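You operate a simulated robot arm through the tools that you are given. There is no shell and no other tool.

The job below is to be done with a simulated two-armed robot. You get a single attempt, and the scene is never put back.

## Task
Cover the seed in the white pot with one dipper of compost and water it.
Fine: green dipper and yellow jug back, box shut, nothing spilt. Set down upright: green dipper, yellow jug.

The check looks at the end state, three seconds after you hand in, the way a careful person would. Anything else that was tipped, shoved, dropped, spilled or broken makes it a failure. A push-on lid holds only when it is set on centred and level and pressed home; a screw cap is set on level and turned clockwise until tight.

## Robot
Two 6-joint arms with two-finger parallel grippers on one trunk that stands fixed in place. Base frame: the origin is at the foot of the trunk, x ahead of it, y to its left, z up; the work surface is at about z = 760. Readings come in mm, rad, newtons and seconds.
The left shoulder is at [-77, 177, 832], the right one opposite. With the tool pointing down near the work surface each hand reaches from about 100 to 740 mm from the base axis, measured 20 degrees to its own side. Payload 1.57 kg a hand.
The TCP of each hand is the grasp point between the finger pads, 30 mm short of the fingertips. In the tool frame z runs along the fingers and y along their closing line. The gripper opens to 80 mm. The fingers are 17 mm wide and 12 mm thick; the gripper's body (40 by 82 mm) begins 80 mm behind the TCP.
Orientation is told as [roll, pitch, yaw] about the base's x, y, z axes, in that order, counted from this pose: with the fingers straight down and closing along the base's y, the tool's x points along the base's -x, its y along +y and its z along -z.

## Interface
- The arms move only by the tool arm_command. It takes "left_motion", "right_motion" or both (then of equal length, played together; a hand with none holds still); each is a list of rows, each an object of numbers (a shift or turn left out is 0, a gripper value left out holds the last): "x", "y", "z": the shift along the base's x, y, z in cm; "wx", "wy", "wz": the turn, a rotation vector about the base's x, y, z in rad; "hand": the gripper command, from -1 (shut) to 1 (fully open), values between in proportion. In form: [{"x": .., "y": .., "z": .., "wx": .., "wy": .., "wz": .., "hand": ..}, ...]. A call has 1 to 20 rows; each row shifts and turns the commanded pose from where the row before left it. Rows are played at 5 a second. More than 50 mm and 0.15 rad between two rows, or a gripper value outside its range, and nothing of the call is played. A pose out of reach is approached as far as the arm can. The call stops where the force on the tool passes 40 N (or 10 N more than at its start, if that is more) or the arm is blocked; 0.2 s more then pass. The fingers move at their own pace (about 72 mm/s each) and stop on an object; they squeeze with about 22 N. The grip force told is the motor's: it shows also when the fingers shut on nothing. Time passes only in rows, and 0.2 s behind the last, so rows that do not move let the fingers close. The reply holds the time, the measured pose of the TCP, the force on the tool along the base axes, the opening and the grip force, in the units named above and with some noise, with the torque about the TCP (base axes, N m) and any sound that the robot's microphone picked up, and new pictures: "pictures" is both (left out), scene, wrist or none (wrist: the cameras of the hands that moved).
- Cameras (640 x 400 px; columns grow to the right, rows downward): "scene" is now at [39.5, 17.4, 1573.7]; the picture's right is [0.19, -0.98, 0.00], its down [-0.72, -0.14, -0.68] and it looks along [0.66, 0.13, -0.74] (base axes); focal length 347 px, centre (320, 200). "left" rides on the left gripper at [72, 7, -122] in its tool frame; the picture's right is [-0.09, 1.00, 0.00], its down [-0.84, -0.08, -0.54] and it looks along [-0.54, -0.05, 0.84] (tool axes); focal length 238 px, centre (320, 200). "right" rides on the right gripper at [72, -7, -122] in its tool frame; the picture's right is [0.09, 1.00, 0.00], its down [-0.84, 0.08, -0.54] and it looks along [-0.54, 0.05, 0.84] (tool axes); focal length 238 px, centre (320, 200). There is no depth. A picture from a camera that has moved, and an enlarged one, comes with that camera's place and axes in the base frame and with its lens. The place of the scene camera against the robot may be out by one fixed shift of up to 18 mm in any direction.
- lift_body(by): moves the trunk up (or, below 0, down) by that many mm; the arms and the scene camera ride with it, the base frame stays. It gives what a move gives, with no picture.
- turn_head(pan, tilt): turns the head with the scene camera to pan (to the left, within 2.496 rad either way) and tilt (down, from -0.506 to 1.204), counted from straight ahead of the robot (the tilt from the chest, where the trunk bows). It gives what a move gives, and a new picture of the scene camera.
- close_up(camera, box): a new picture of the part [left, top, right, bottom] of that camera's present view, enlarged. No time passes.
- sign_off(): hands the job in; it is judged then, once.

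Places have to be worked out from the pictures, the camera data and where the tool is seen. Open the grippers and draw the arms clear of the work before you hand the job in, unless the task says otherwise.

The tools are called after "Request:" as a command line: name --argument value ..., lists and objects as JSON in quotes. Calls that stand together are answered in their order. arm_command: Moves the arms, as the interface text tells. Its arguments: {"type":"object","properties":{"left_motion":{"type":"array","items":{"type":"object","properties":{"x":{"type":"number"},"y":{"type":"number"},"z":{"type":"number"},"wx":{"type":"number"},"wy":{"type":"number"},"wz":{"type":"number"},"hand":{"type":"number"}}}},"right_motion":{"type":"array","items":{"type":"object","properties":{"x":{"type":"number"},"y":{"type":"number"},"z":{"type":"number"},"wx":{"type":"number"},"wy":{"type":"number"},"wz":{"type":"number"},"hand":{"type":"number"}}}},"pictures":{"type":"string","enum":["both","scene","wrist","none"]}},"required":[]} The other tools are called the same way: lift_body (by) moves the trunk up or down; turn_head (pan, tilt) turns the head that bears the scene camera; close_up (camera, box) takes an enlarged picture of a part of a camera's view; sign_off () hands the job in.

At the start:

```text
time_s: 0.0
left_tcp_pos: [404.2, 212.7, 1176.4]
left_ee_rot: [0.001, 0.0, 0.0]
left_ft_force: [-1.2, -0.6, -0.5]
left_wrist_torque: [0.01, -0.02, -0.03]
left_gripper_width: 80.0
left_grasp_force: 0.1
right_tcp_pos: [488.5, -198.5, 1167.0]
right_ee_rot: [0.001, 0.0, 0.001]
right_ft_force: [0.7, 0.1, 0.5]
right_wrist_torque: [-0.01, -0.01, 0.01]
right_gripper_width: 79.9
right_grasp_force: 0.0
trunk travel left (down, up): [-275.0, 53.0]
head pan, tilt (commanded): [0.194, 0.827]
```

scene: 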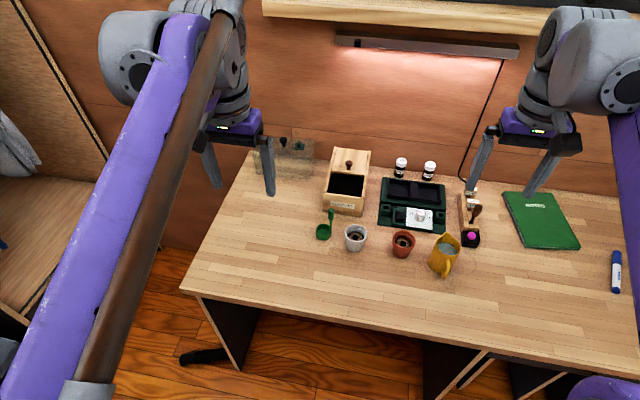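
right: 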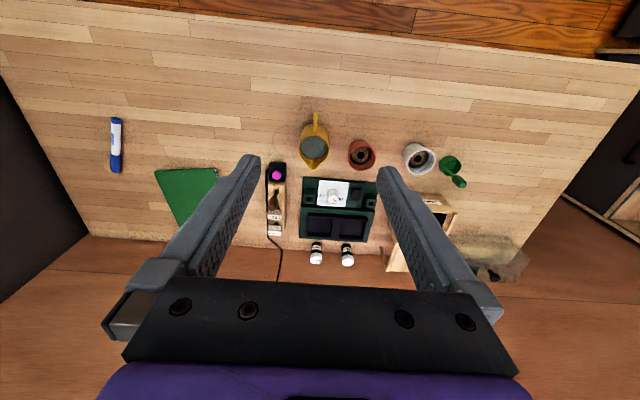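
left: 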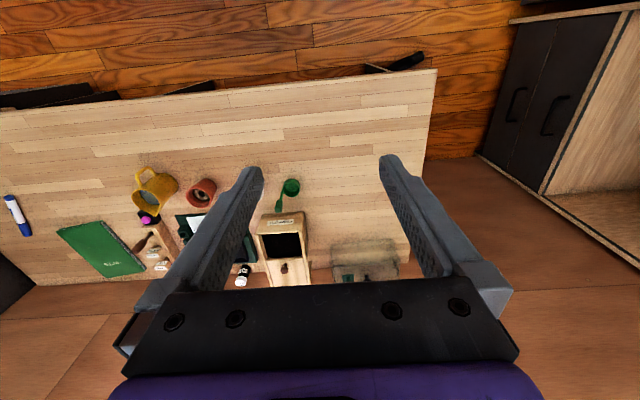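

The scene shows a wooden compost box with a sliding lid, a green dipper, a white pot, a terracotta pot and a yellow jug. I'll take enlarged views to work out the details.

Request:
close_up --camera "scene" --box '[300, 140, 400, 260]'

Request:
close_up --camera "scene" --box '[380, 170, 500, 290]'

Request:
close_up --camera "right" --box '[280, 90, 540, 290]'

Request:
close_up --camera "left" --box '[120, 150, 420, 300]'

```text
3.33 times, centred on (350, 200) of scene
camera zoom: at [39.5, 17.4, 1573.7], right [0.19, -0.98, 0.0], down [-0.72, -0.14, -0.68], along [0.66, 0.13, -0.74], focal length 1158 px, centre (220, 200)
```

zoom: 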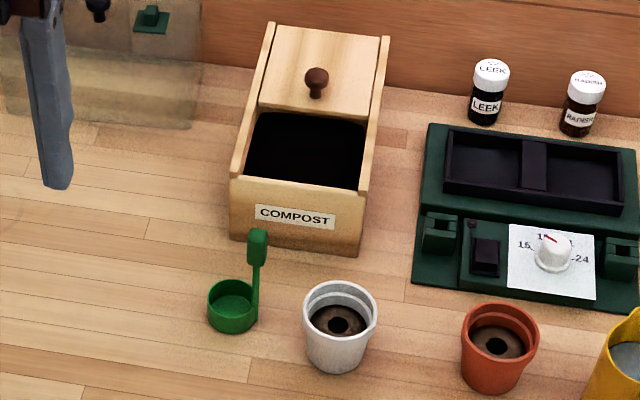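

```text
3.33 times, centred on (440, 230) of scene
camera zoom: at [39.5, 17.4, 1573.7], right [0.19, -0.98, 0.0], down [-0.72, -0.14, -0.68], along [0.66, 0.13, -0.74], focal length 1158 px, centre (-80, 100)
```

zoom: 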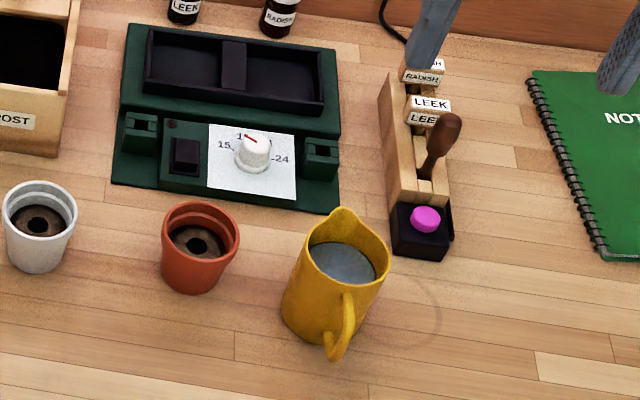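

```text
2.00 times, centred on (410, 190) of right
camera zoom: at [418.0, -205.1, 1289.3], right [-0.09, 1.0, 0.0], down [0.84, 0.08, 0.54], along [0.54, 0.05, -0.84], focal length 477 px, centre (140, 220)
```

zoom: 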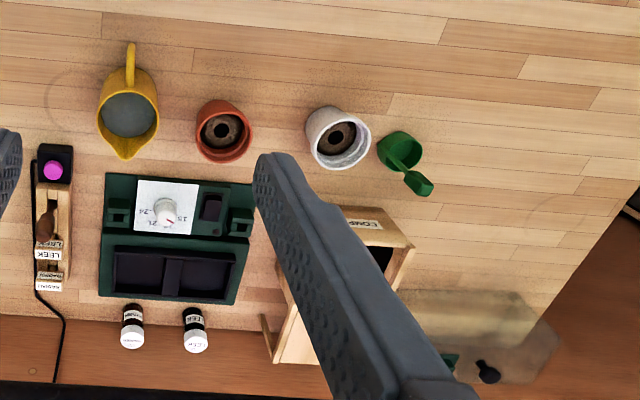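

```text
2.13 times, centred on (270, 225) of left
camera zoom: at [331.3, 219.4, 1297.5], right [0.09, 1.0, 0.0], down [0.84, -0.08, 0.54], along [0.54, -0.05, -0.84], focal length 508 px, centre (427, 147)
```

zoom: 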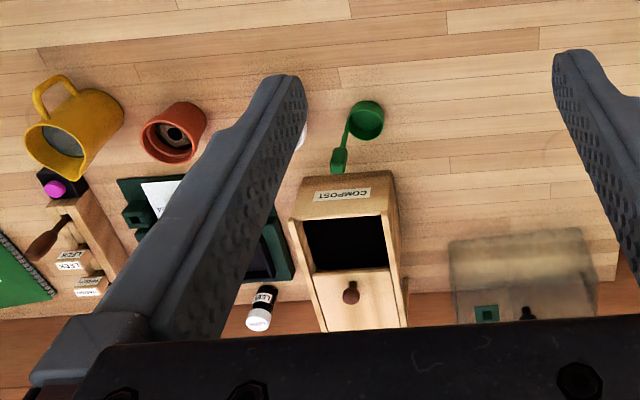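

The compost box sits far out (front at x≈730), the white pot is near (610, 28), the dipper is near (600, 90) and the jug is near (575, -200). I'll bring both wrist cameras nearer for better views.

Request:
arm_command --left_motion '[{"x": 2.5, "y": -1.5, "z": -2.5}, {"x": 2.5, "y": -1.5, "z": -2.5}, {"x": 2.5, "y": -1.5, "z": -2.5}, {"x": 2.5, "y": -1.5, "z": -2.5}, {"x": 2.5, "y": -1.5, "z": -2.5}, {"x": 2.5, "y": -1.5, "z": -2.5}]' --right_motion '[{"x": -1, "z": -2}, {"x": -1, "z": -2}, {"x": -1, "z": -2}, {"x": -1, "z": -2}, {"x": -1, "z": -2}, {"x": -1, "z": -2}]' --pictures "both"

```text
time_s: 1.4
left_tcp_pos: [553.4, 120.5, 1027.0]
left_ee_rot: [0.0, 0.0, 0.0]
left_ft_force: [0.0, -0.7, 0.3]
left_wrist_torque: [0.01, 0.01, 0.02]
left_gripper_width: 80.0
left_grasp_force: 0.0
right_tcp_pos: [429.5, -200.0, 1047.6]
right_ee_rot: [-0.001, 0.0, 0.001]
right_ft_force: [0.6, -0.3, 0.6]
right_wrist_torque: [0.05, 0.02, 0.01]
right_gripper_width: 79.9
right_grasp_force: 0.1
trunk travel left (down, up): [-275.0, 53.0]
head pan, tilt (commanded): [0.194, 0.827]
camera scene: at [40.5, 17.1, 1573.7], right [0.19, -0.98, 0.0], down [-0.72, -0.14, -0.68], along [0.66, 0.13, -0.74], focal length 347 px, centre (320, 200)
camera right: at [358.8, -205.7, 1169.5], right [-0.09, 1.0, 0.0], down [0.84, 0.08, 0.54], along [0.54, 0.05, -0.84], focal length 238 px, centre (320, 200)
camera left: at [482.0, 127.6, 1147.6], right [0.09, 1.0, 0.0], down [0.84, -0.08, 0.54], along [0.54, -0.05, -0.84], focal length 238 px, centre (320, 200)
```

scene: 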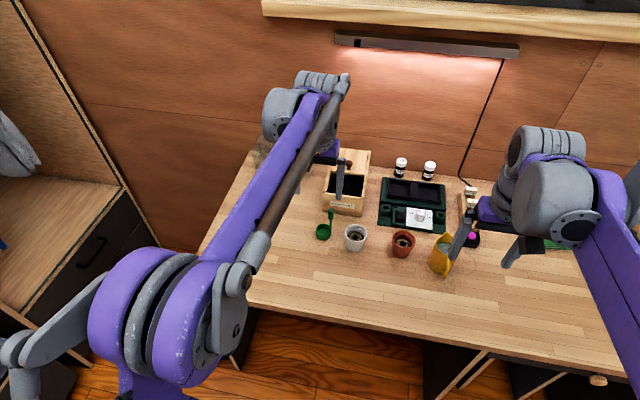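
right: 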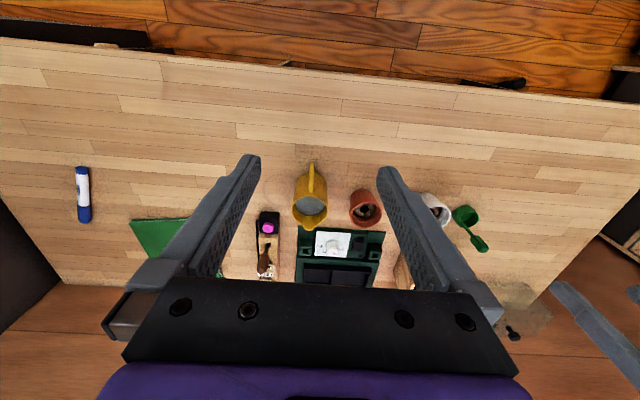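
left: 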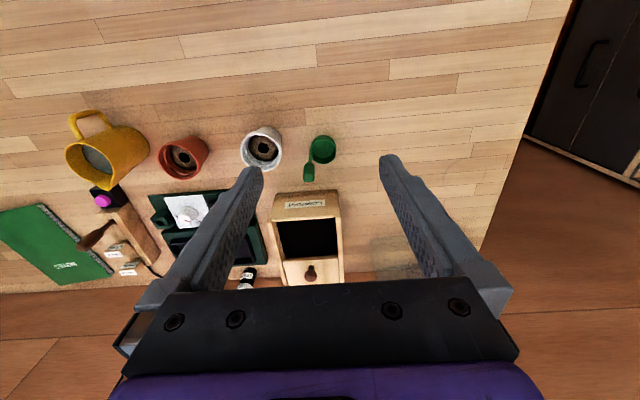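

I'll enlarge the left wrist view around the box, dipper and pot, and the right view around the jug.

Request:
close_up --camera "left" --box '[230, 120, 390, 220]'

Request:
close_up --camera "left" --box '[240, 190, 400, 290]'

Request:
close_up --camera "right" --box '[250, 150, 410, 250]'

Request:
close_up --camera "left" --box '[50, 90, 210, 190]'

```text
4.00 times, centred on (310, 170) of left
camera zoom: at [482.0, 127.6, 1147.6], right [0.09, 1.0, 0.0], down [0.84, -0.08, 0.54], along [0.54, -0.05, -0.84], focal length 953 px, centre (360, 320)
```

zoom: 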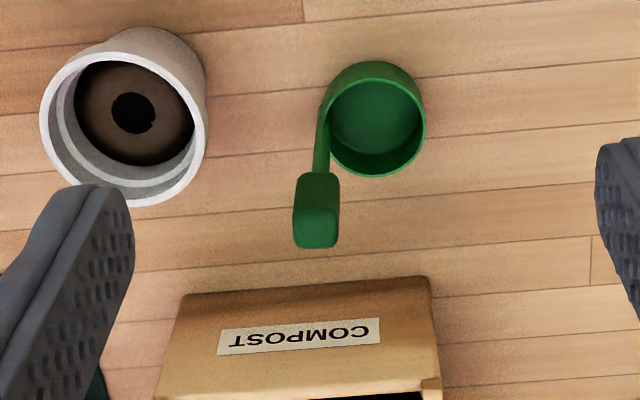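

```text
4.00 times, centred on (320, 240) of left
camera zoom: at [482.0, 127.6, 1147.6], right [0.09, 1.0, 0.0], down [0.84, -0.08, 0.54], along [0.54, -0.05, -0.84], focal length 953 px, centre (320, 40)
```

zoom: 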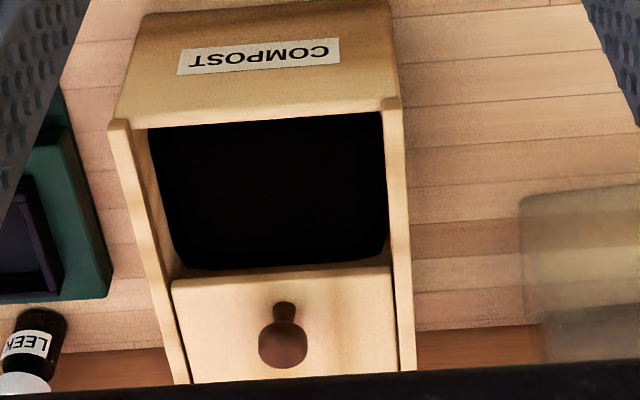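

```text
4.00 times, centred on (330, 200) of right
camera zoom: at [358.8, -205.7, 1169.5], right [-0.09, 1.0, 0.0], down [0.84, 0.08, 0.54], along [0.54, 0.05, -0.84], focal length 953 px, centre (280, 200)
```

zoom: 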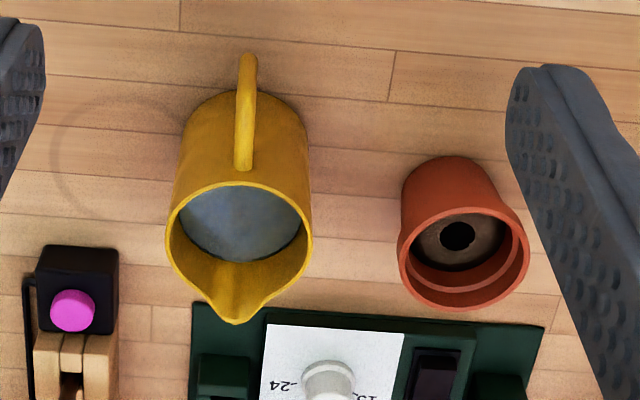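

```text
4.00 times, centred on (130, 140) of left
camera zoom: at [482.0, 127.6, 1147.6], right [0.09, 1.0, 0.0], down [0.84, -0.08, 0.54], along [0.54, -0.05, -0.84], focal length 953 px, centre (1080, 440)
```

zoom: 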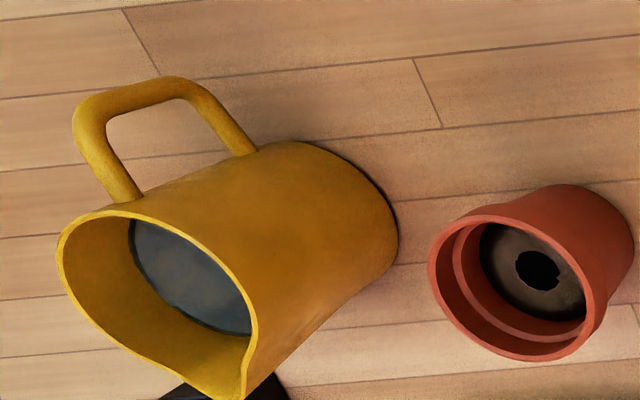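

The dipper's handle looks vertical near (631, 100) with its top at z≈850. The box front is at x≈708, the lid front edge at x≈804 and the knob near (823, 80). I'll look at the box and dipper from the left side to learn heights and the lid's rails.

Request:
arm_command --left_motion '[{"x": 1.0, "y": 3.0, "z": -0.6, "wz": -0.15}, {"x": 1.0, "y": 3.0, "z": -0.6, "wz": -0.15}, {"x": 1.0, "y": 3.0, "z": -0.6, "wz": -0.15}, {"x": 1.0, "y": 3.0, "z": -0.6, "wz": -0.15}, {"x": 1.0, "y": 3.0, "z": -0.6, "wz": -0.15}, {"x": 1.0, "y": 3.0, "z": -0.6, "wz": -0.15}, {"x": 1.0, "y": 3.0, "z": -0.6, "wz": -0.15}]' --pictures "both"

```text
time_s: 3.0
left_tcp_pos: [626.0, 333.7, 983.9]
left_ee_rot: [0.0, 0.001, -1.052]
left_ft_force: [0.0, 0.0, 0.6]
left_wrist_torque: [0.01, -0.01, 0.03]
left_gripper_width: 80.2
left_grasp_force: 0.1
right_tcp_pos: [429.6, -198.5, 1047.1]
right_ee_rot: [-0.001, -0.001, 0.001]
right_ft_force: [-0.2, -0.2, 0.4]
right_wrist_torque: [0.03, -0.01, -0.03]
right_gripper_width: 80.1
right_grasp_force: 0.1
trunk travel left (down, up): [-275.0, 53.0]
head pan, tilt (commanded): [0.194, 0.827]
camera scene: at [40.1, 18.3, 1573.6], right [0.19, -0.98, 0.0], down [-0.72, -0.14, -0.68], along [0.66, 0.13, -0.74], focal length 347 px, centre (320, 200)
camera left: at [594.3, 398.9, 1104.8], right [0.91, 0.41, 0.0], down [0.35, -0.77, 0.54], along [0.22, -0.49, -0.84], focal length 238 px, centre (320, 200)
```

scene: 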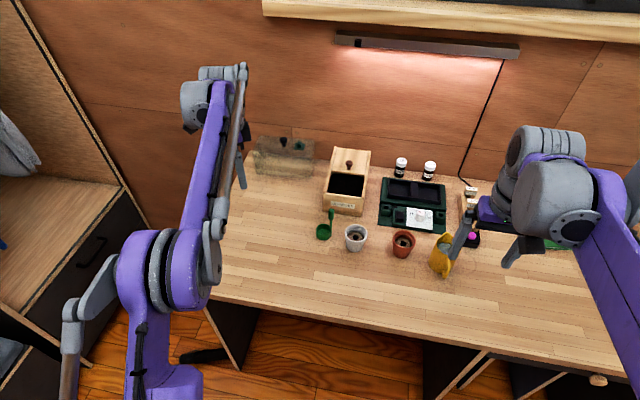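
left: 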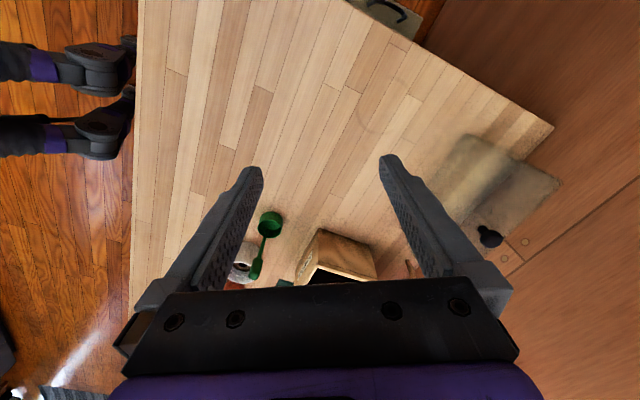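

The wrist camera looks too steeply here, so the gripper hides the box. I'll tilt the left hand so its fingers and camera look toward the box from the side.

Request:
arm_command --left_motion '[{"wx": -0.125, "wy": -0.072}, {"wx": -0.125, "wy": -0.072}, {"wx": -0.125, "wy": -0.072}, {"y": 2, "wx": -0.087, "wy": -0.05}]' --pictures "wrist"

```text
time_s: 4.0
left_tcp_pos: [623.5, 352.8, 983.8]
left_ee_rot: [0.003, -0.536, -1.051]
left_ft_force: [-0.4, -0.2, 0.2]
left_wrist_torque: [-0.03, 0.0, -0.01]
left_gripper_width: 79.9
left_grasp_force: 0.0
right_tcp_pos: [430.4, -198.3, 1047.9]
right_ee_rot: [0.001, -0.001, 0.0]
right_ft_force: [-0.2, 0.4, -0.1]
right_wrist_torque: [0.02, 0.01, 0.02]
right_gripper_width: 80.0
right_grasp_force: 0.1
trunk travel left (down, up): [-275.0, 53.0]
head pan, tilt (commanded): [0.194, 0.827]
camera left: at [567.7, 464.2, 1051.5], right [0.9, 0.43, 0.05], down [0.15, -0.42, 0.89], along [0.4, -0.8, -0.45], focal length 238 px, centre (320, 200)
```

left: 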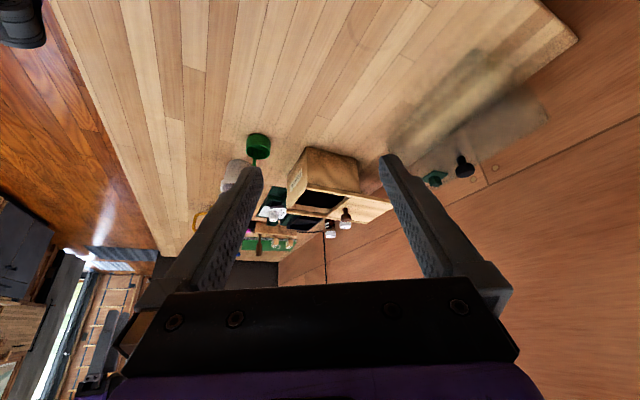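

The box is now visible from the side (picture upside down). I'll enlarge it.

Request:
close_up --camera "left" --box '[220, 120, 412, 240]'

Request:
close_up --camera "left" --box '[270, 130, 400, 211]'

Request:
close_up --camera "scene" --box '[310, 140, 390, 220]'

```text
3.33 times, centred on (316, 180) of left
camera zoom: at [567.7, 464.2, 1051.5], right [0.9, 0.43, 0.05], down [0.15, -0.42, 0.89], along [0.4, -0.8, -0.45], focal length 794 px, centre (333, 267)
```

zoom: 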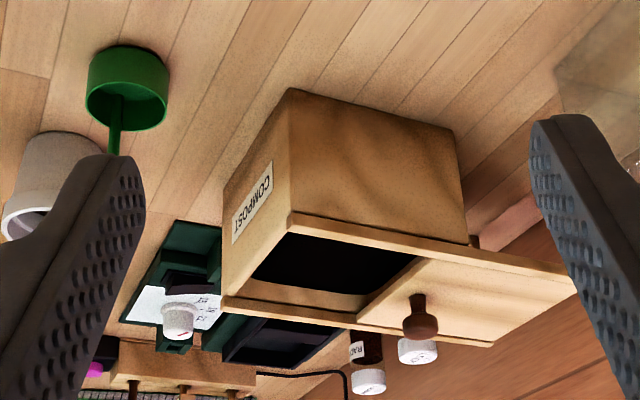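

```text
4.92 times, centred on (335, 170) of left
camera zoom: at [567.7, 464.2, 1051.5], right [0.9, 0.43, 0.05], down [0.15, -0.42, 0.89], along [0.4, -0.8, -0.45], focal length 1173 px, centre (246, 345)
```

zoom: 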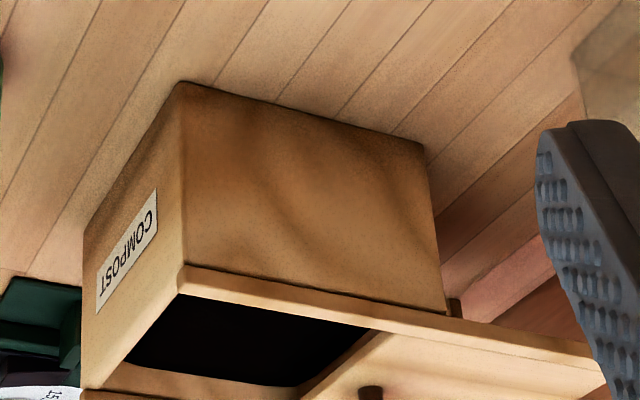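

```text
5.00 times, centred on (350, 180) of scene
camera zoom: at [39.7, 18.5, 1573.6], right [0.19, -0.98, 0.0], down [-0.72, -0.14, -0.68], along [0.66, 0.13, -0.74], focal length 1737 px, centre (170, 300)
```

zoom: 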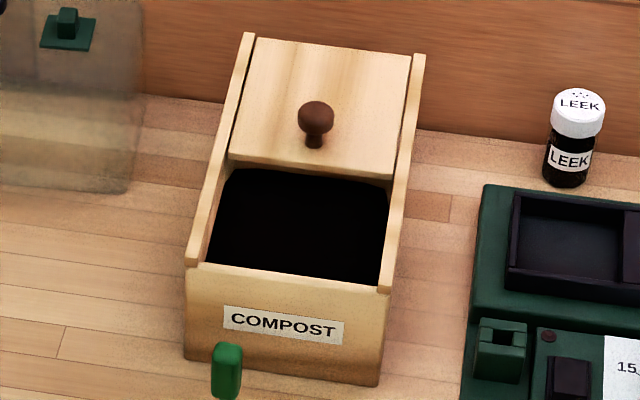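

The box body is about 115 mm long, and the rails carry the open lid behind it. I'll turn the left hand to face straight ahead with the fingers tilted forward, so I can look closely at the dipper and pot before grasping.

Request:
arm_command --left_motion '[{"x": -2.05, "y": -3.5, "z": -0.5, "wz": 0.15}, {"x": -2.05, "y": -3.5, "z": -0.5, "wz": 0.15}, {"x": -2.05, "y": -3.5, "z": -0.5, "wz": 0.15}, {"x": -2.05, "y": -3.5, "z": -0.5, "wz": 0.15}, {"x": -2.05, "y": -3.5, "z": -0.5, "wz": 0.15}, {"x": -2.05, "y": -3.5, "z": -0.5, "wz": 0.15}, {"x": -2.05, "y": -3.5, "z": -0.5, "wz": 0.152}, {"wy": -0.12}, {"wy": -0.12}, {"wy": -0.12}, {"wy": -0.11}]' --pictures "both"

```text
refused: row 7 steps farther than a row can; nothing moved
```

The last turning row slightly exceeded the limit, so I'll resend it with smaller turns.

Request:
arm_command --left_motion '[{"x": -2.05, "y": -3.5, "z": -0.5, "wz": 0.15}, {"x": -2.05, "y": -3.5, "z": -0.5, "wz": 0.15}, {"x": -2.05, "y": -3.5, "z": -0.5, "wz": 0.15}, {"x": -2.05, "y": -3.5, "z": -0.5, "wz": 0.15}, {"x": -2.05, "y": -3.5, "z": -0.5, "wz": 0.15}, {"x": -2.05, "y": -3.5, "z": -0.5, "wz": 0.15}, {"x": -2.05, "y": -3.5, "z": -0.5, "wz": 0.15}, {"wy": -0.12}, {"wy": -0.12}, {"wy": -0.12}, {"wy": -0.11}]' --pictures "both"

```text
time_s: 6.4
left_tcp_pos: [480.7, 105.9, 948.6]
left_ee_rot: [0.003, -1.005, -0.001]
left_ft_force: [0.0, 0.2, -0.2]
left_wrist_torque: [0.01, 0.03, 0.02]
left_gripper_width: 80.1
left_grasp_force: 0.1
right_tcp_pos: [429.5, -199.1, 1047.1]
right_ee_rot: [0.0, -0.001, -0.001]
right_ft_force: [-0.2, 0.3, -0.2]
right_wrist_torque: [0.02, 0.0, 0.0]
right_gripper_width: 79.9
right_grasp_force: 0.0
trunk travel left (down, up): [-275.0, 53.0]
head pan, tilt (commanded): [0.194, 0.827]
camera scene: at [39.7, 17.3, 1573.7], right [0.19, -0.98, 0.0], down [-0.72, -0.14, -0.68], along [0.66, 0.13, -0.74], focal length 347 px, centre (320, 200)
camera left: at [338.5, 114.1, 953.3], right [0.05, 1.0, 0.08], down [-0.01, -0.08, 1.0], along [1.0, -0.05, 0.01], focal length 238 px, centre (320, 200)
```

scene: 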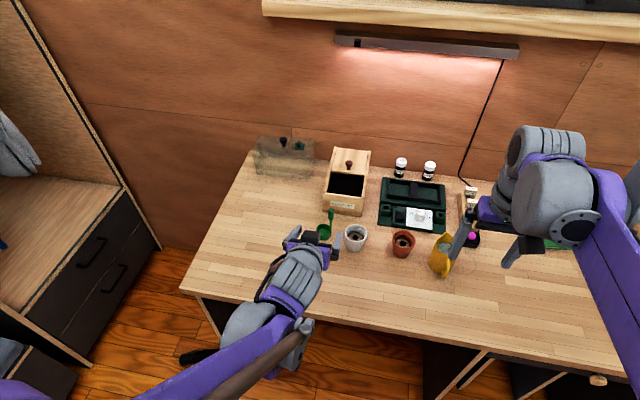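
left: 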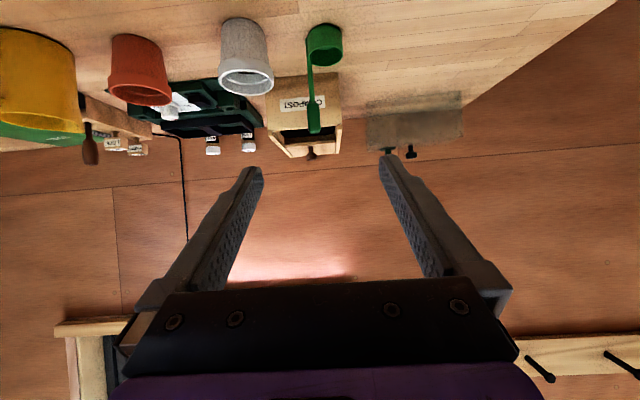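

The wrist camera now looks level along +x, with the picture upside down. I'll enlarge the dipper and pot.

Request:
close_up --camera "left" --box '[200, 0, 380, 112]'

Request:
close_up --camera "left" --box '[250, 60, 378, 140]'

Request:
close_up --camera "scene" --box '[300, 200, 380, 260]'

```text
3.56 times, centred on (290, 56) of left
camera zoom: at [338.5, 114.1, 953.3], right [0.05, 1.0, 0.08], down [-0.01, -0.08, 1.0], along [1.0, -0.05, 0.01], focal length 848 px, centre (427, 712)
```

zoom: 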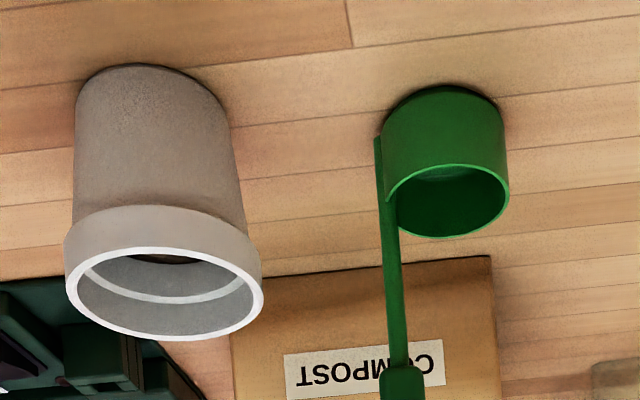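

```text
5.00 times, centred on (314, 100) of left
camera zoom: at [338.5, 114.1, 953.3], right [0.05, 1.0, 0.08], down [-0.01, -0.08, 1.0], along [1.0, -0.05, 0.01], focal length 1192 px, centre (350, 700)
```

zoom: 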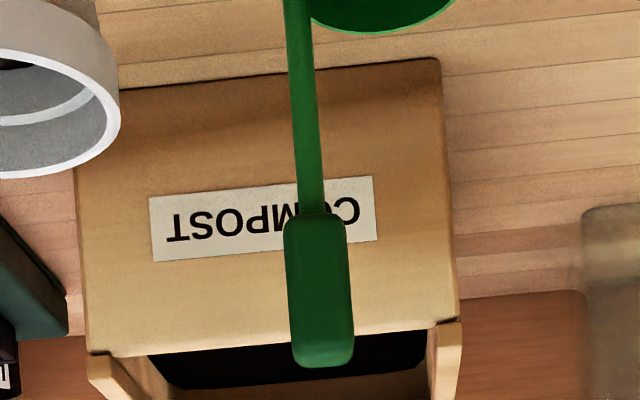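

```text
6.67 times, centred on (340, 230) of scene
camera zoom: at [39.7, 17.3, 1573.7], right [0.19, -0.98, 0.0], down [-0.72, -0.14, -0.68], along [0.66, 0.13, -0.74], focal length 2316 px, centre (187, 0)
```

zoom: 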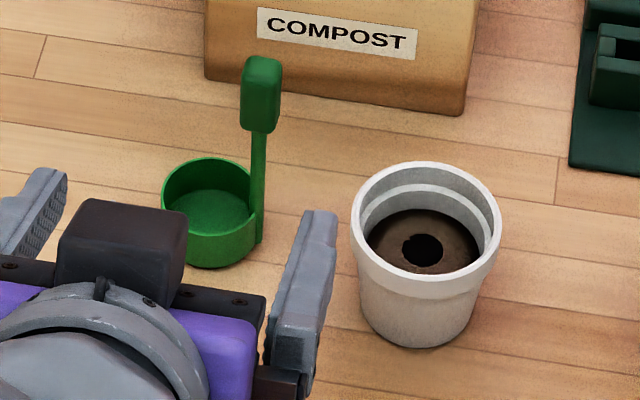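

Both views triangulate the dipper grip top at about (621, 101, 873), with the cup centred at about (627, 120) and 42 mm wide. I need the yaw of its grip, so I'll zoom further.

Request:
close_up --camera "scene" --box '[314, 204, 354, 244]'

Request:
close_up --camera "left" --box '[290, 20, 354, 60]'

Request:
close_up --camera "left" --box '[290, 98, 338, 138]'

```text
10.00 times, centred on (334, 224) of scene
camera zoom: at [39.7, 17.3, 1573.7], right [0.19, -0.98, 0.0], down [-0.72, -0.14, -0.68], along [0.66, 0.13, -0.74], focal length 3474 px, centre (180, -40)
```

zoom: 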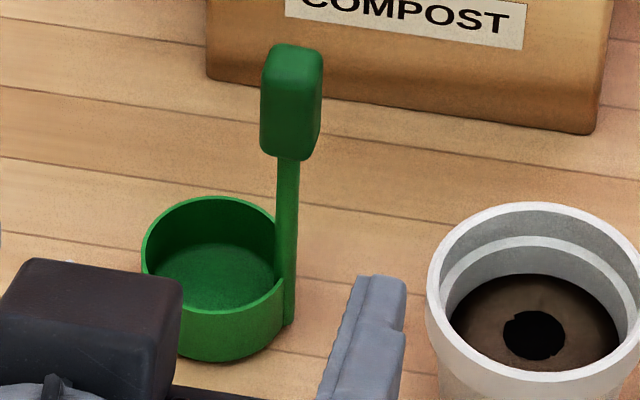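

```text
10.00 times, centred on (322, 40) of left
camera zoom: at [338.5, 114.1, 953.3], right [0.05, 1.0, 0.08], down [-0.01, -0.08, 1.0], along [1.0, -0.05, 0.01], focal length 2384 px, centre (300, 1800)
```

zoom: 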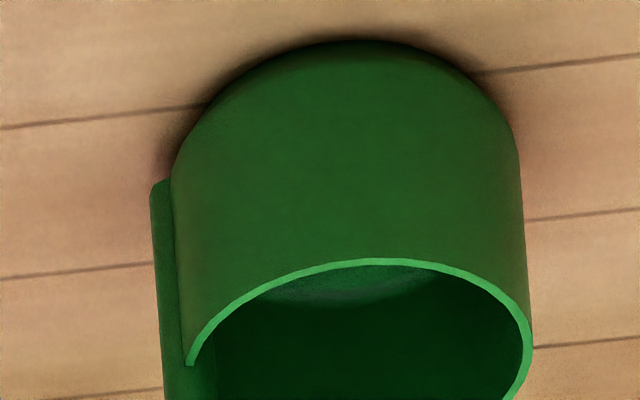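

```text
10.00 times, centred on (314, 118) of left
camera zoom: at [338.5, 114.1, 953.3], right [0.05, 1.0, 0.08], down [-0.01, -0.08, 1.0], along [1.0, -0.05, 0.01], focal length 2384 px, centre (380, 1020)
```

zoom: 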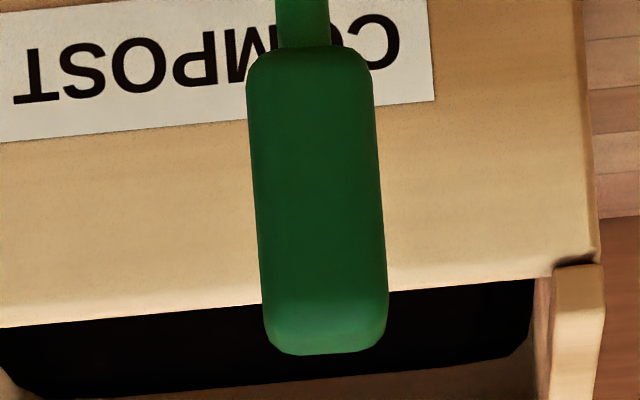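

I put the grip centre at about (621, 101, 855), turned roughly 10°, and the white pot centre at about (604, 30) with its rim at z≈817. I'll move the left hand to a pre-grasp point 90 mm back along the tool axis, opened to about 50 mm.

Request:
arm_command --left_motion '[{"x": 2.0, "y": 0.3, "z": -1.3, "wz": -0.085, "hand": 0.25}, {"x": 2.0, "y": 0.3, "z": -1.3, "wz": -0.085}, {"x": 2.0, "y": 0.2, "z": -1.3}, {}]' --pictures "both"

```text
time_s: 7.4
left_tcp_pos: [539.3, 116.6, 910.8]
left_ee_rot: [0.001, -1.004, -0.172]
left_ft_force: [0.2, -0.7, -0.3]
left_wrist_torque: [0.01, 0.02, -0.03]
left_gripper_width: 49.9
left_grasp_force: 0.1
right_tcp_pos: [428.2, -199.4, 1047.3]
right_ee_rot: [0.001, -0.001, 0.001]
right_ft_force: [-0.3, -0.5, -0.3]
right_wrist_torque: [-0.04, 0.02, 0.0]
right_gripper_width: 80.1
right_grasp_force: 0.1
trunk travel left (down, up): [-275.0, 53.0]
head pan, tilt (commanded): [0.194, 0.827]
camera scene: at [38.8, 17.5, 1573.7], right [0.19, -0.98, 0.0], down [-0.72, -0.14, -0.68], along [0.67, 0.13, -0.74], focal length 347 px, centre (320, 200)
camera left: at [400.5, 146.7, 914.4], right [0.22, 0.97, 0.08], down [-0.02, -0.08, 1.0], along [0.98, -0.22, 0.0], focal length 238 px, centre (320, 200)
```

scene: 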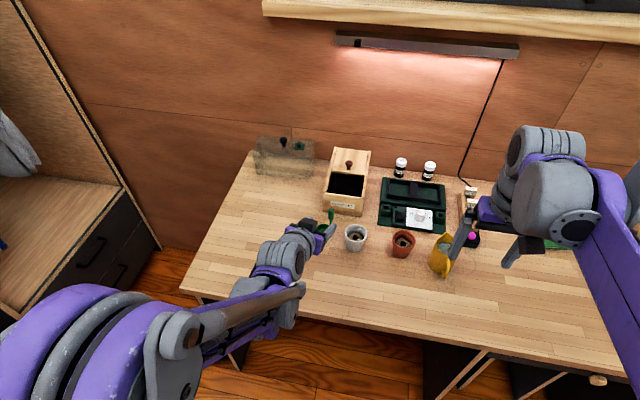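
left: 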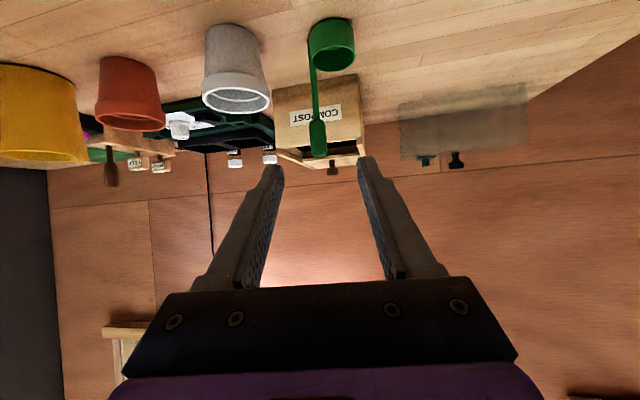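

The handle sits centred between the fingers, and this view confirms the grip centre at about (621, 100.5, 855). I'll advance along the tool axis and check before closing.

Request:
arm_command --left_motion '[{"x": 2.04, "y": -0.4, "z": -1.4}, {"x": 2.04, "y": -0.4, "z": -1.4}, {"x": 2.04, "y": -0.4, "z": -1.4}, {"x": 2.04, "y": -0.4, "z": -1.37}, {}]' --pictures "both"

Request:
close_up --camera "scene" --box '[304, 204, 364, 244]'

Request:
close_up --camera "left" --box '[240, 100, 400, 220]'

```text
time_s: 8.6
left_tcp_pos: [620.8, 98.4, 854.4]
left_ee_rot: [0.003, -1.002, -0.171]
left_ft_force: [1.1, -0.2, 0.5]
left_wrist_torque: [0.0, 0.0, -0.03]
left_gripper_width: 49.9
left_grasp_force: 0.1
right_tcp_pos: [429.0, -199.2, 1047.5]
right_ee_rot: [-0.001, -0.002, 0.0]
right_ft_force: [0.0, 0.3, 0.5]
right_wrist_torque: [0.0, 0.02, 0.01]
right_gripper_width: 80.0
right_grasp_force: 0.0
trunk travel left (down, up): [-275.0, 53.0]
head pan, tilt (commanded): [0.194, 0.827]
camera scene: at [39.0, 17.4, 1573.7], right [0.19, -0.98, 0.0], down [-0.72, -0.14, -0.68], along [0.67, 0.13, -0.74], focal length 347 px, centre (320, 200)
camera left: at [482.6, 129.6, 858.8], right [0.22, 0.97, 0.08], down [-0.02, -0.08, 1.0], along [0.98, -0.22, 0.0], focal length 238 px, centre (320, 200)
```

scene: 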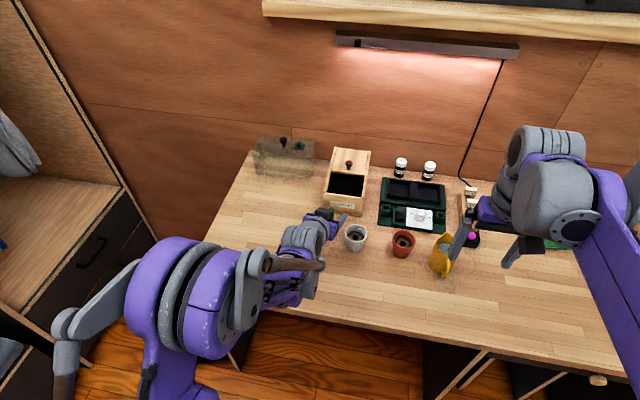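
left: 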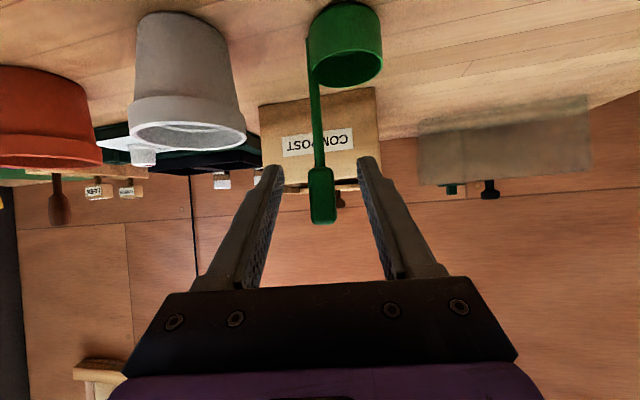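

```text
10.00 times, centred on (334, 224) of scene
camera zoom: at [39.0, 17.4, 1573.7], right [0.19, -0.98, 0.0], down [-0.72, -0.14, -0.68], along [0.67, 0.13, -0.74], focal length 3474 px, centre (180, -40)
```

zoom: 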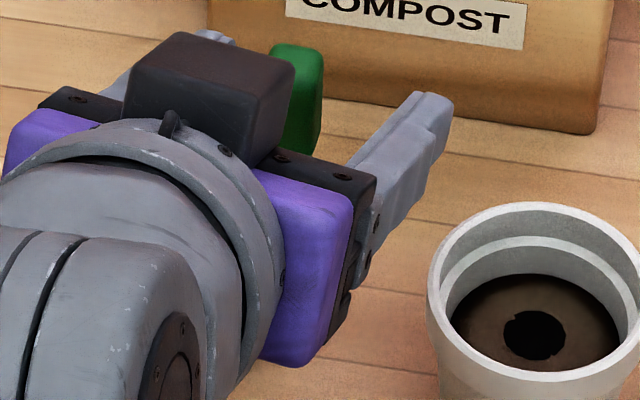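

```text
3.33 times, centred on (320, 160) of left
camera zoom: at [482.6, 129.6, 858.8], right [0.22, 0.97, 0.08], down [-0.02, -0.08, 1.0], along [0.98, -0.22, 0.0], focal length 794 px, centre (320, 333)
```

zoom: 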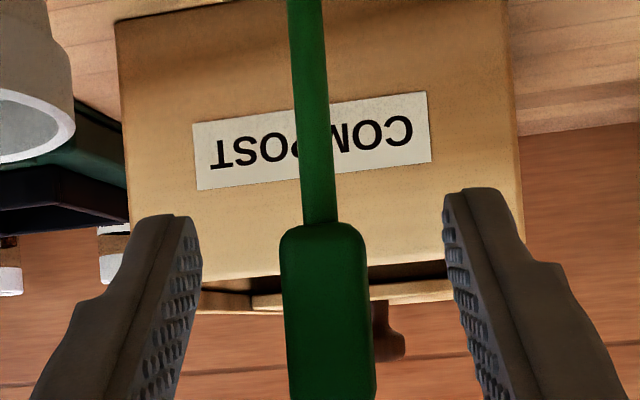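

The grip lies between the pads at the TCP, so I'll close the gripper on it.

Request:
arm_command --left_motion '[{"hand": -1}, {}, {}, {}, {}]' --pictures "wrist"

```text
time_s: 9.8
left_tcp_pos: [621.5, 97.9, 853.9]
left_ee_rot: [0.003, -1.005, -0.171]
left_ft_force: [-0.1, 0.1, 0.4]
left_wrist_torque: [0.01, -0.02, 0.02]
left_gripper_width: 14.5
left_grasp_force: 22.4
right_tcp_pos: [428.8, -200.3, 1046.9]
right_ee_rot: [-0.002, 0.0, -0.001]
right_ft_force: [0.3, -1.0, 0.8]
right_wrist_torque: [-0.01, -0.01, -0.04]
right_gripper_width: 79.8
right_grasp_force: 0.1
trunk travel left (down, up): [-275.0, 53.0]
head pan, tilt (commanded): [0.194, 0.827]
camera left: at [482.7, 129.7, 858.9], right [0.22, 0.97, 0.08], down [-0.02, -0.08, 1.0], along [0.98, -0.22, 0.0], focal length 238 px, centre (320, 200)
```

left: 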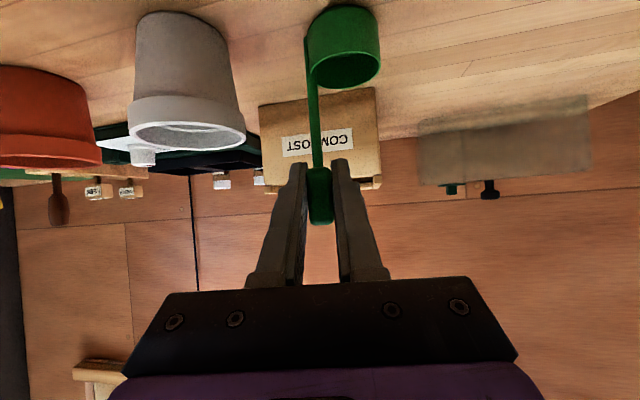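

The gripper reads 14.5 mm wide at 22 N, so the dipper is held. I'll lift it straight up 110 mm and check that it's secure.

Request:
arm_command --left_motion '[{"z": 1.0}, {"z": 2.5}, {"z": 2.5}, {"z": 2.5}, {"z": 2.5}, {}]' --pictures "both"

Request:
close_up --camera "scene" --box '[290, 140, 390, 240]'

Request:
close_up --camera "left" --box '[240, 0, 400, 100]'

```text
time_s: 11.2
left_tcp_pos: [621.7, 100.0, 964.1]
left_ee_rot: [0.001, -1.003, -0.172]
left_ft_force: [0.6, 0.2, -0.8]
left_wrist_torque: [-0.02, -0.03, -0.01]
left_gripper_width: 14.7
left_grasp_force: 22.0
right_tcp_pos: [429.8, -198.4, 1047.0]
right_ee_rot: [0.001, -0.001, 0.001]
right_ft_force: [0.0, 0.3, -1.2]
right_wrist_torque: [-0.01, 0.02, 0.0]
right_gripper_width: 79.8
right_grasp_force: 0.0
trunk travel left (down, up): [-275.0, 53.0]
head pan, tilt (commanded): [0.194, 0.827]
camera scene: at [39.9, 17.5, 1573.6], right [0.19, -0.98, 0.0], down [-0.72, -0.14, -0.68], along [0.66, 0.13, -0.74], focal length 347 px, centre (320, 200)
camera left: at [483.4, 130.5, 968.9], right [0.22, 0.97, 0.08], down [-0.02, -0.08, 1.0], along [0.98, -0.22, 0.0], focal length 238 px, centre (320, 200)
```

scene: 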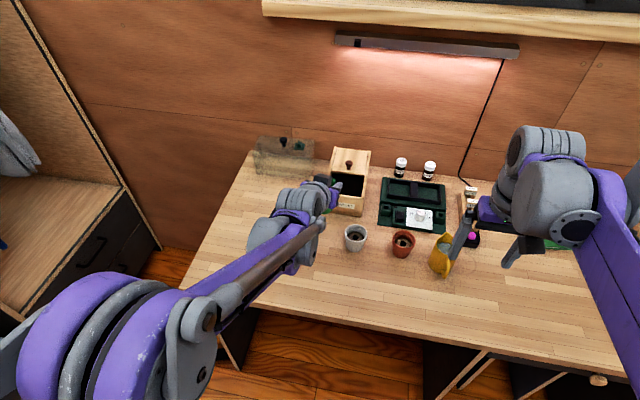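
left: 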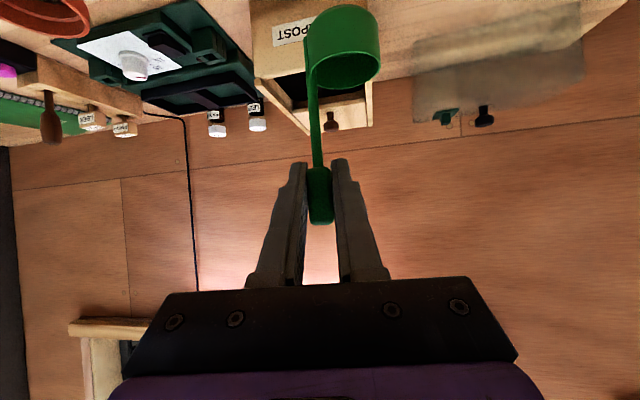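

```text
4.00 times, centred on (340, 190) of scene
camera zoom: at [39.9, 17.5, 1573.6], right [0.19, -0.98, 0.0], down [-0.72, -0.14, -0.68], along [0.66, 0.13, -0.74], focal length 1390 px, centre (240, 240)
```

zoom: 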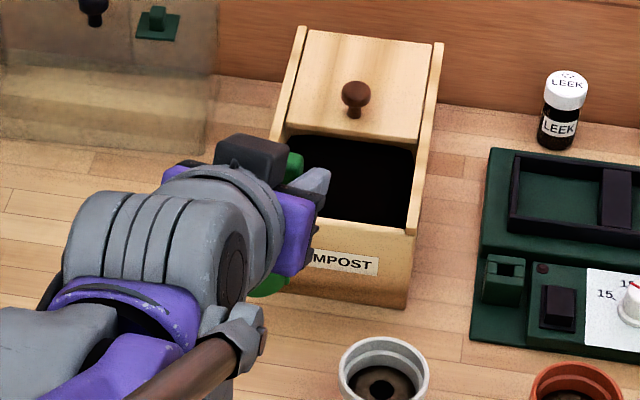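

```text
4.00 times, centred on (320, 50) of left
camera zoom: at [483.4, 130.5, 968.9], right [0.22, 0.97, 0.08], down [-0.02, -0.08, 1.0], along [0.98, -0.22, 0.0], focal length 953 px, centre (320, 800)
```

zoom: 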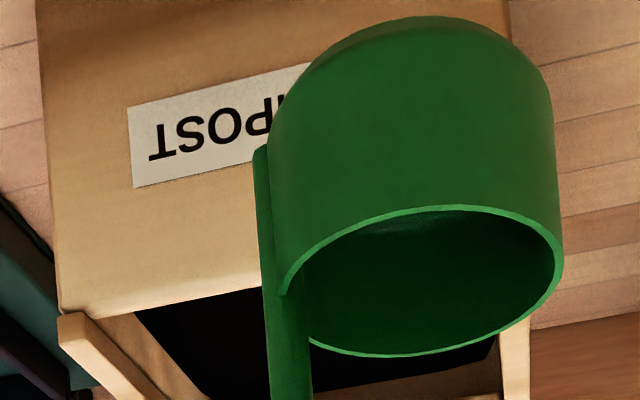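

The dipper lifted cleanly and hangs upright. I'll carry it over the box opening, staying high, and look at the compost.

Request:
arm_command --left_motion '[{"x": 3.3, "y": -0.8}, {"x": 3.3, "y": -0.8}, {"x": 3.3, "y": -0.8}, {"x": 3.3, "y": -0.8}, {}]' --pictures "both"

Request:
close_up --camera "scene" --box '[300, 140, 400, 240]'

Request:
close_up --camera "left" --box '[240, 0, 400, 100]'

```text
time_s: 12.4
left_tcp_pos: [752.9, 67.7, 965.6]
left_ee_rot: [0.001, -1.005, -0.171]
left_ft_force: [-0.9, -0.7, -0.6]
left_wrist_torque: [-0.01, -0.02, 0.0]
left_gripper_width: 14.3
left_grasp_force: 22.1
right_tcp_pos: [429.3, -199.6, 1048.1]
right_ee_rot: [0.0, 0.001, 0.0]
right_ft_force: [0.1, -0.1, 0.0]
right_wrist_torque: [-0.04, -0.01, 0.0]
right_gripper_width: 80.1
right_grasp_force: 0.1
trunk travel left (down, up): [-275.0, 53.0]
head pan, tilt (commanded): [0.194, 0.827]
camera scene: at [38.9, 17.5, 1573.7], right [0.19, -0.98, 0.0], down [-0.72, -0.14, -0.68], along [0.67, 0.13, -0.74], focal length 347 px, centre (320, 200)
camera left: at [613.8, 98.5, 969.0], right [0.22, 0.97, 0.08], down [-0.02, -0.08, 1.0], along [0.98, -0.22, 0.0], focal length 238 px, centre (320, 200)
```

scene: 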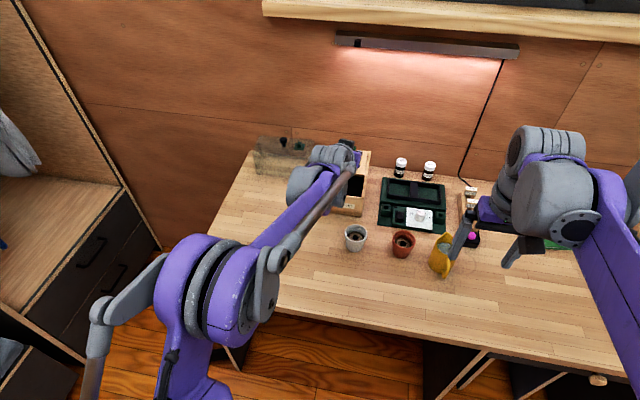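
left: 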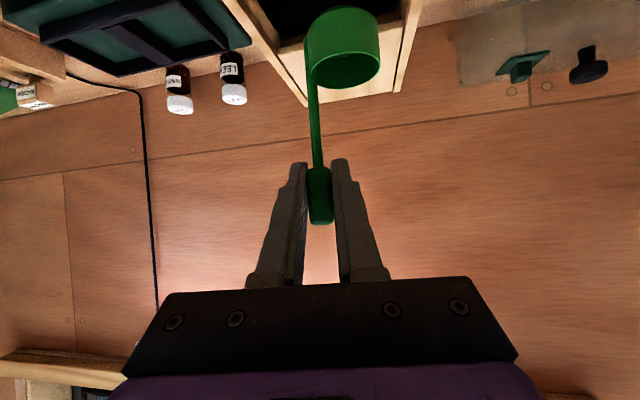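

```text
4.00 times, centred on (350, 190) of scene
camera zoom: at [38.9, 17.5, 1573.7], right [0.19, -0.98, 0.0], down [-0.72, -0.14, -0.68], along [0.67, 0.13, -0.74], focal length 1390 px, centre (200, 240)
```

zoom: 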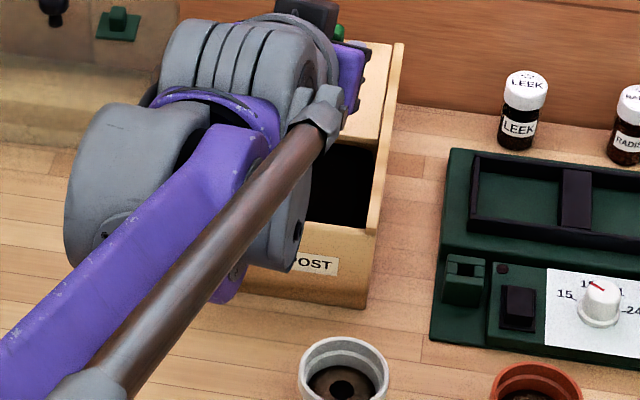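

```text
4.00 times, centred on (320, 50) of left
camera zoom: at [613.8, 98.5, 969.0], right [0.22, 0.97, 0.08], down [-0.02, -0.08, 1.0], along [0.98, -0.22, 0.0], focal length 953 px, centre (320, 800)
```

zoom: 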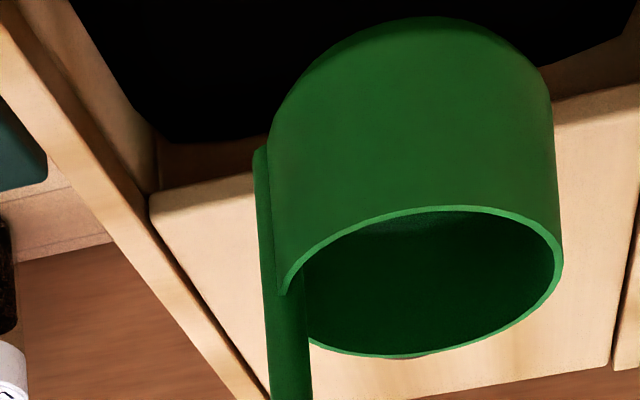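

The compost surface looks to be at z≈822, in an opening of about x 716–804, y 33–131. I'll roll the dipper about 43° so its mouth leads toward +y for a proper scoop, while still above the box.

Request:
arm_command --left_motion '[{"y": 0.66, "wx": -0.15}, {"y": 0.66, "wx": -0.15}, {"y": 0.66, "wx": -0.15}, {"y": 0.66, "wx": -0.15}, {"y": 0.66, "wx": -0.15}, {}]' --pictures "both"

Request:
close_up --camera "scene" --box '[300, 140, 400, 240]'

```text
time_s: 13.8
left_tcp_pos: [754.5, 100.5, 964.4]
left_ee_rot: [-1.155, -0.747, 0.763]
left_ft_force: [-1.0, -0.3, -0.1]
left_wrist_torque: [0.03, -0.01, 0.03]
left_gripper_width: 14.6
left_grasp_force: 22.0
right_tcp_pos: [428.9, -198.9, 1048.1]
right_ee_rot: [0.001, -0.002, 0.0]
right_ft_force: [-0.2, 0.7, -0.4]
right_wrist_torque: [0.0, -0.04, -0.01]
right_gripper_width: 79.9
right_grasp_force: 0.1
trunk travel left (down, up): [-275.0, 53.0]
head pan, tilt (commanded): [0.194, 0.827]
camera scene: at [39.4, 17.1, 1573.7], right [0.19, -0.98, 0.0], down [-0.72, -0.14, -0.68], along [0.66, 0.13, -0.74], focal length 347 px, centre (320, 200)
camera left: at [614.8, 126.0, 946.4], right [0.22, 0.76, -0.61], down [-0.02, 0.62, 0.78], along [0.98, -0.16, 0.15], focal length 238 px, centre (320, 200)
```

scene: 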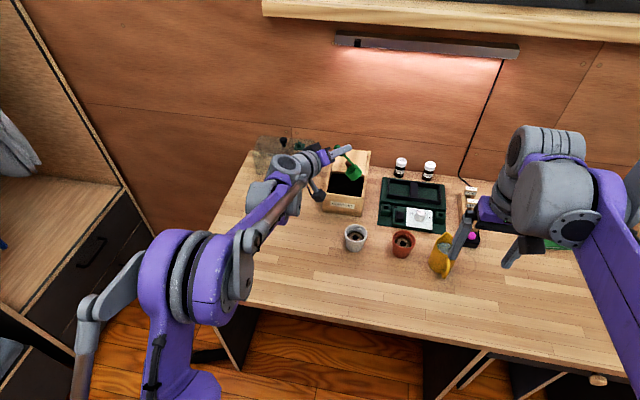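
left: 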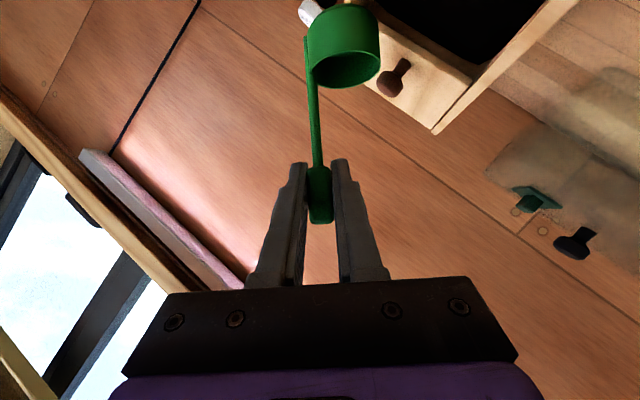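

```text
4.00 times, centred on (350, 190) of scene
camera zoom: at [39.4, 17.1, 1573.7], right [0.19, -0.98, 0.0], down [-0.72, -0.14, -0.68], along [0.66, 0.13, -0.74], focal length 1390 px, centre (200, 240)
```

zoom: 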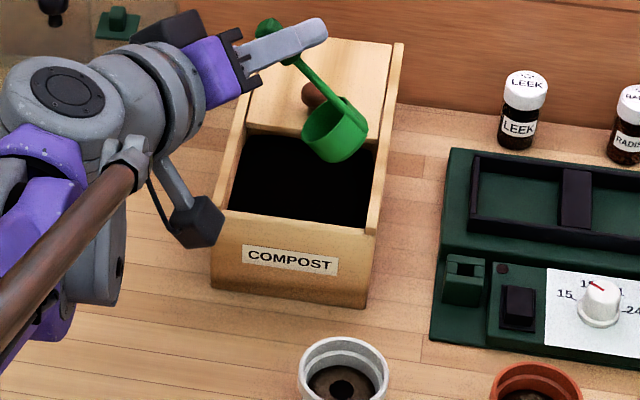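

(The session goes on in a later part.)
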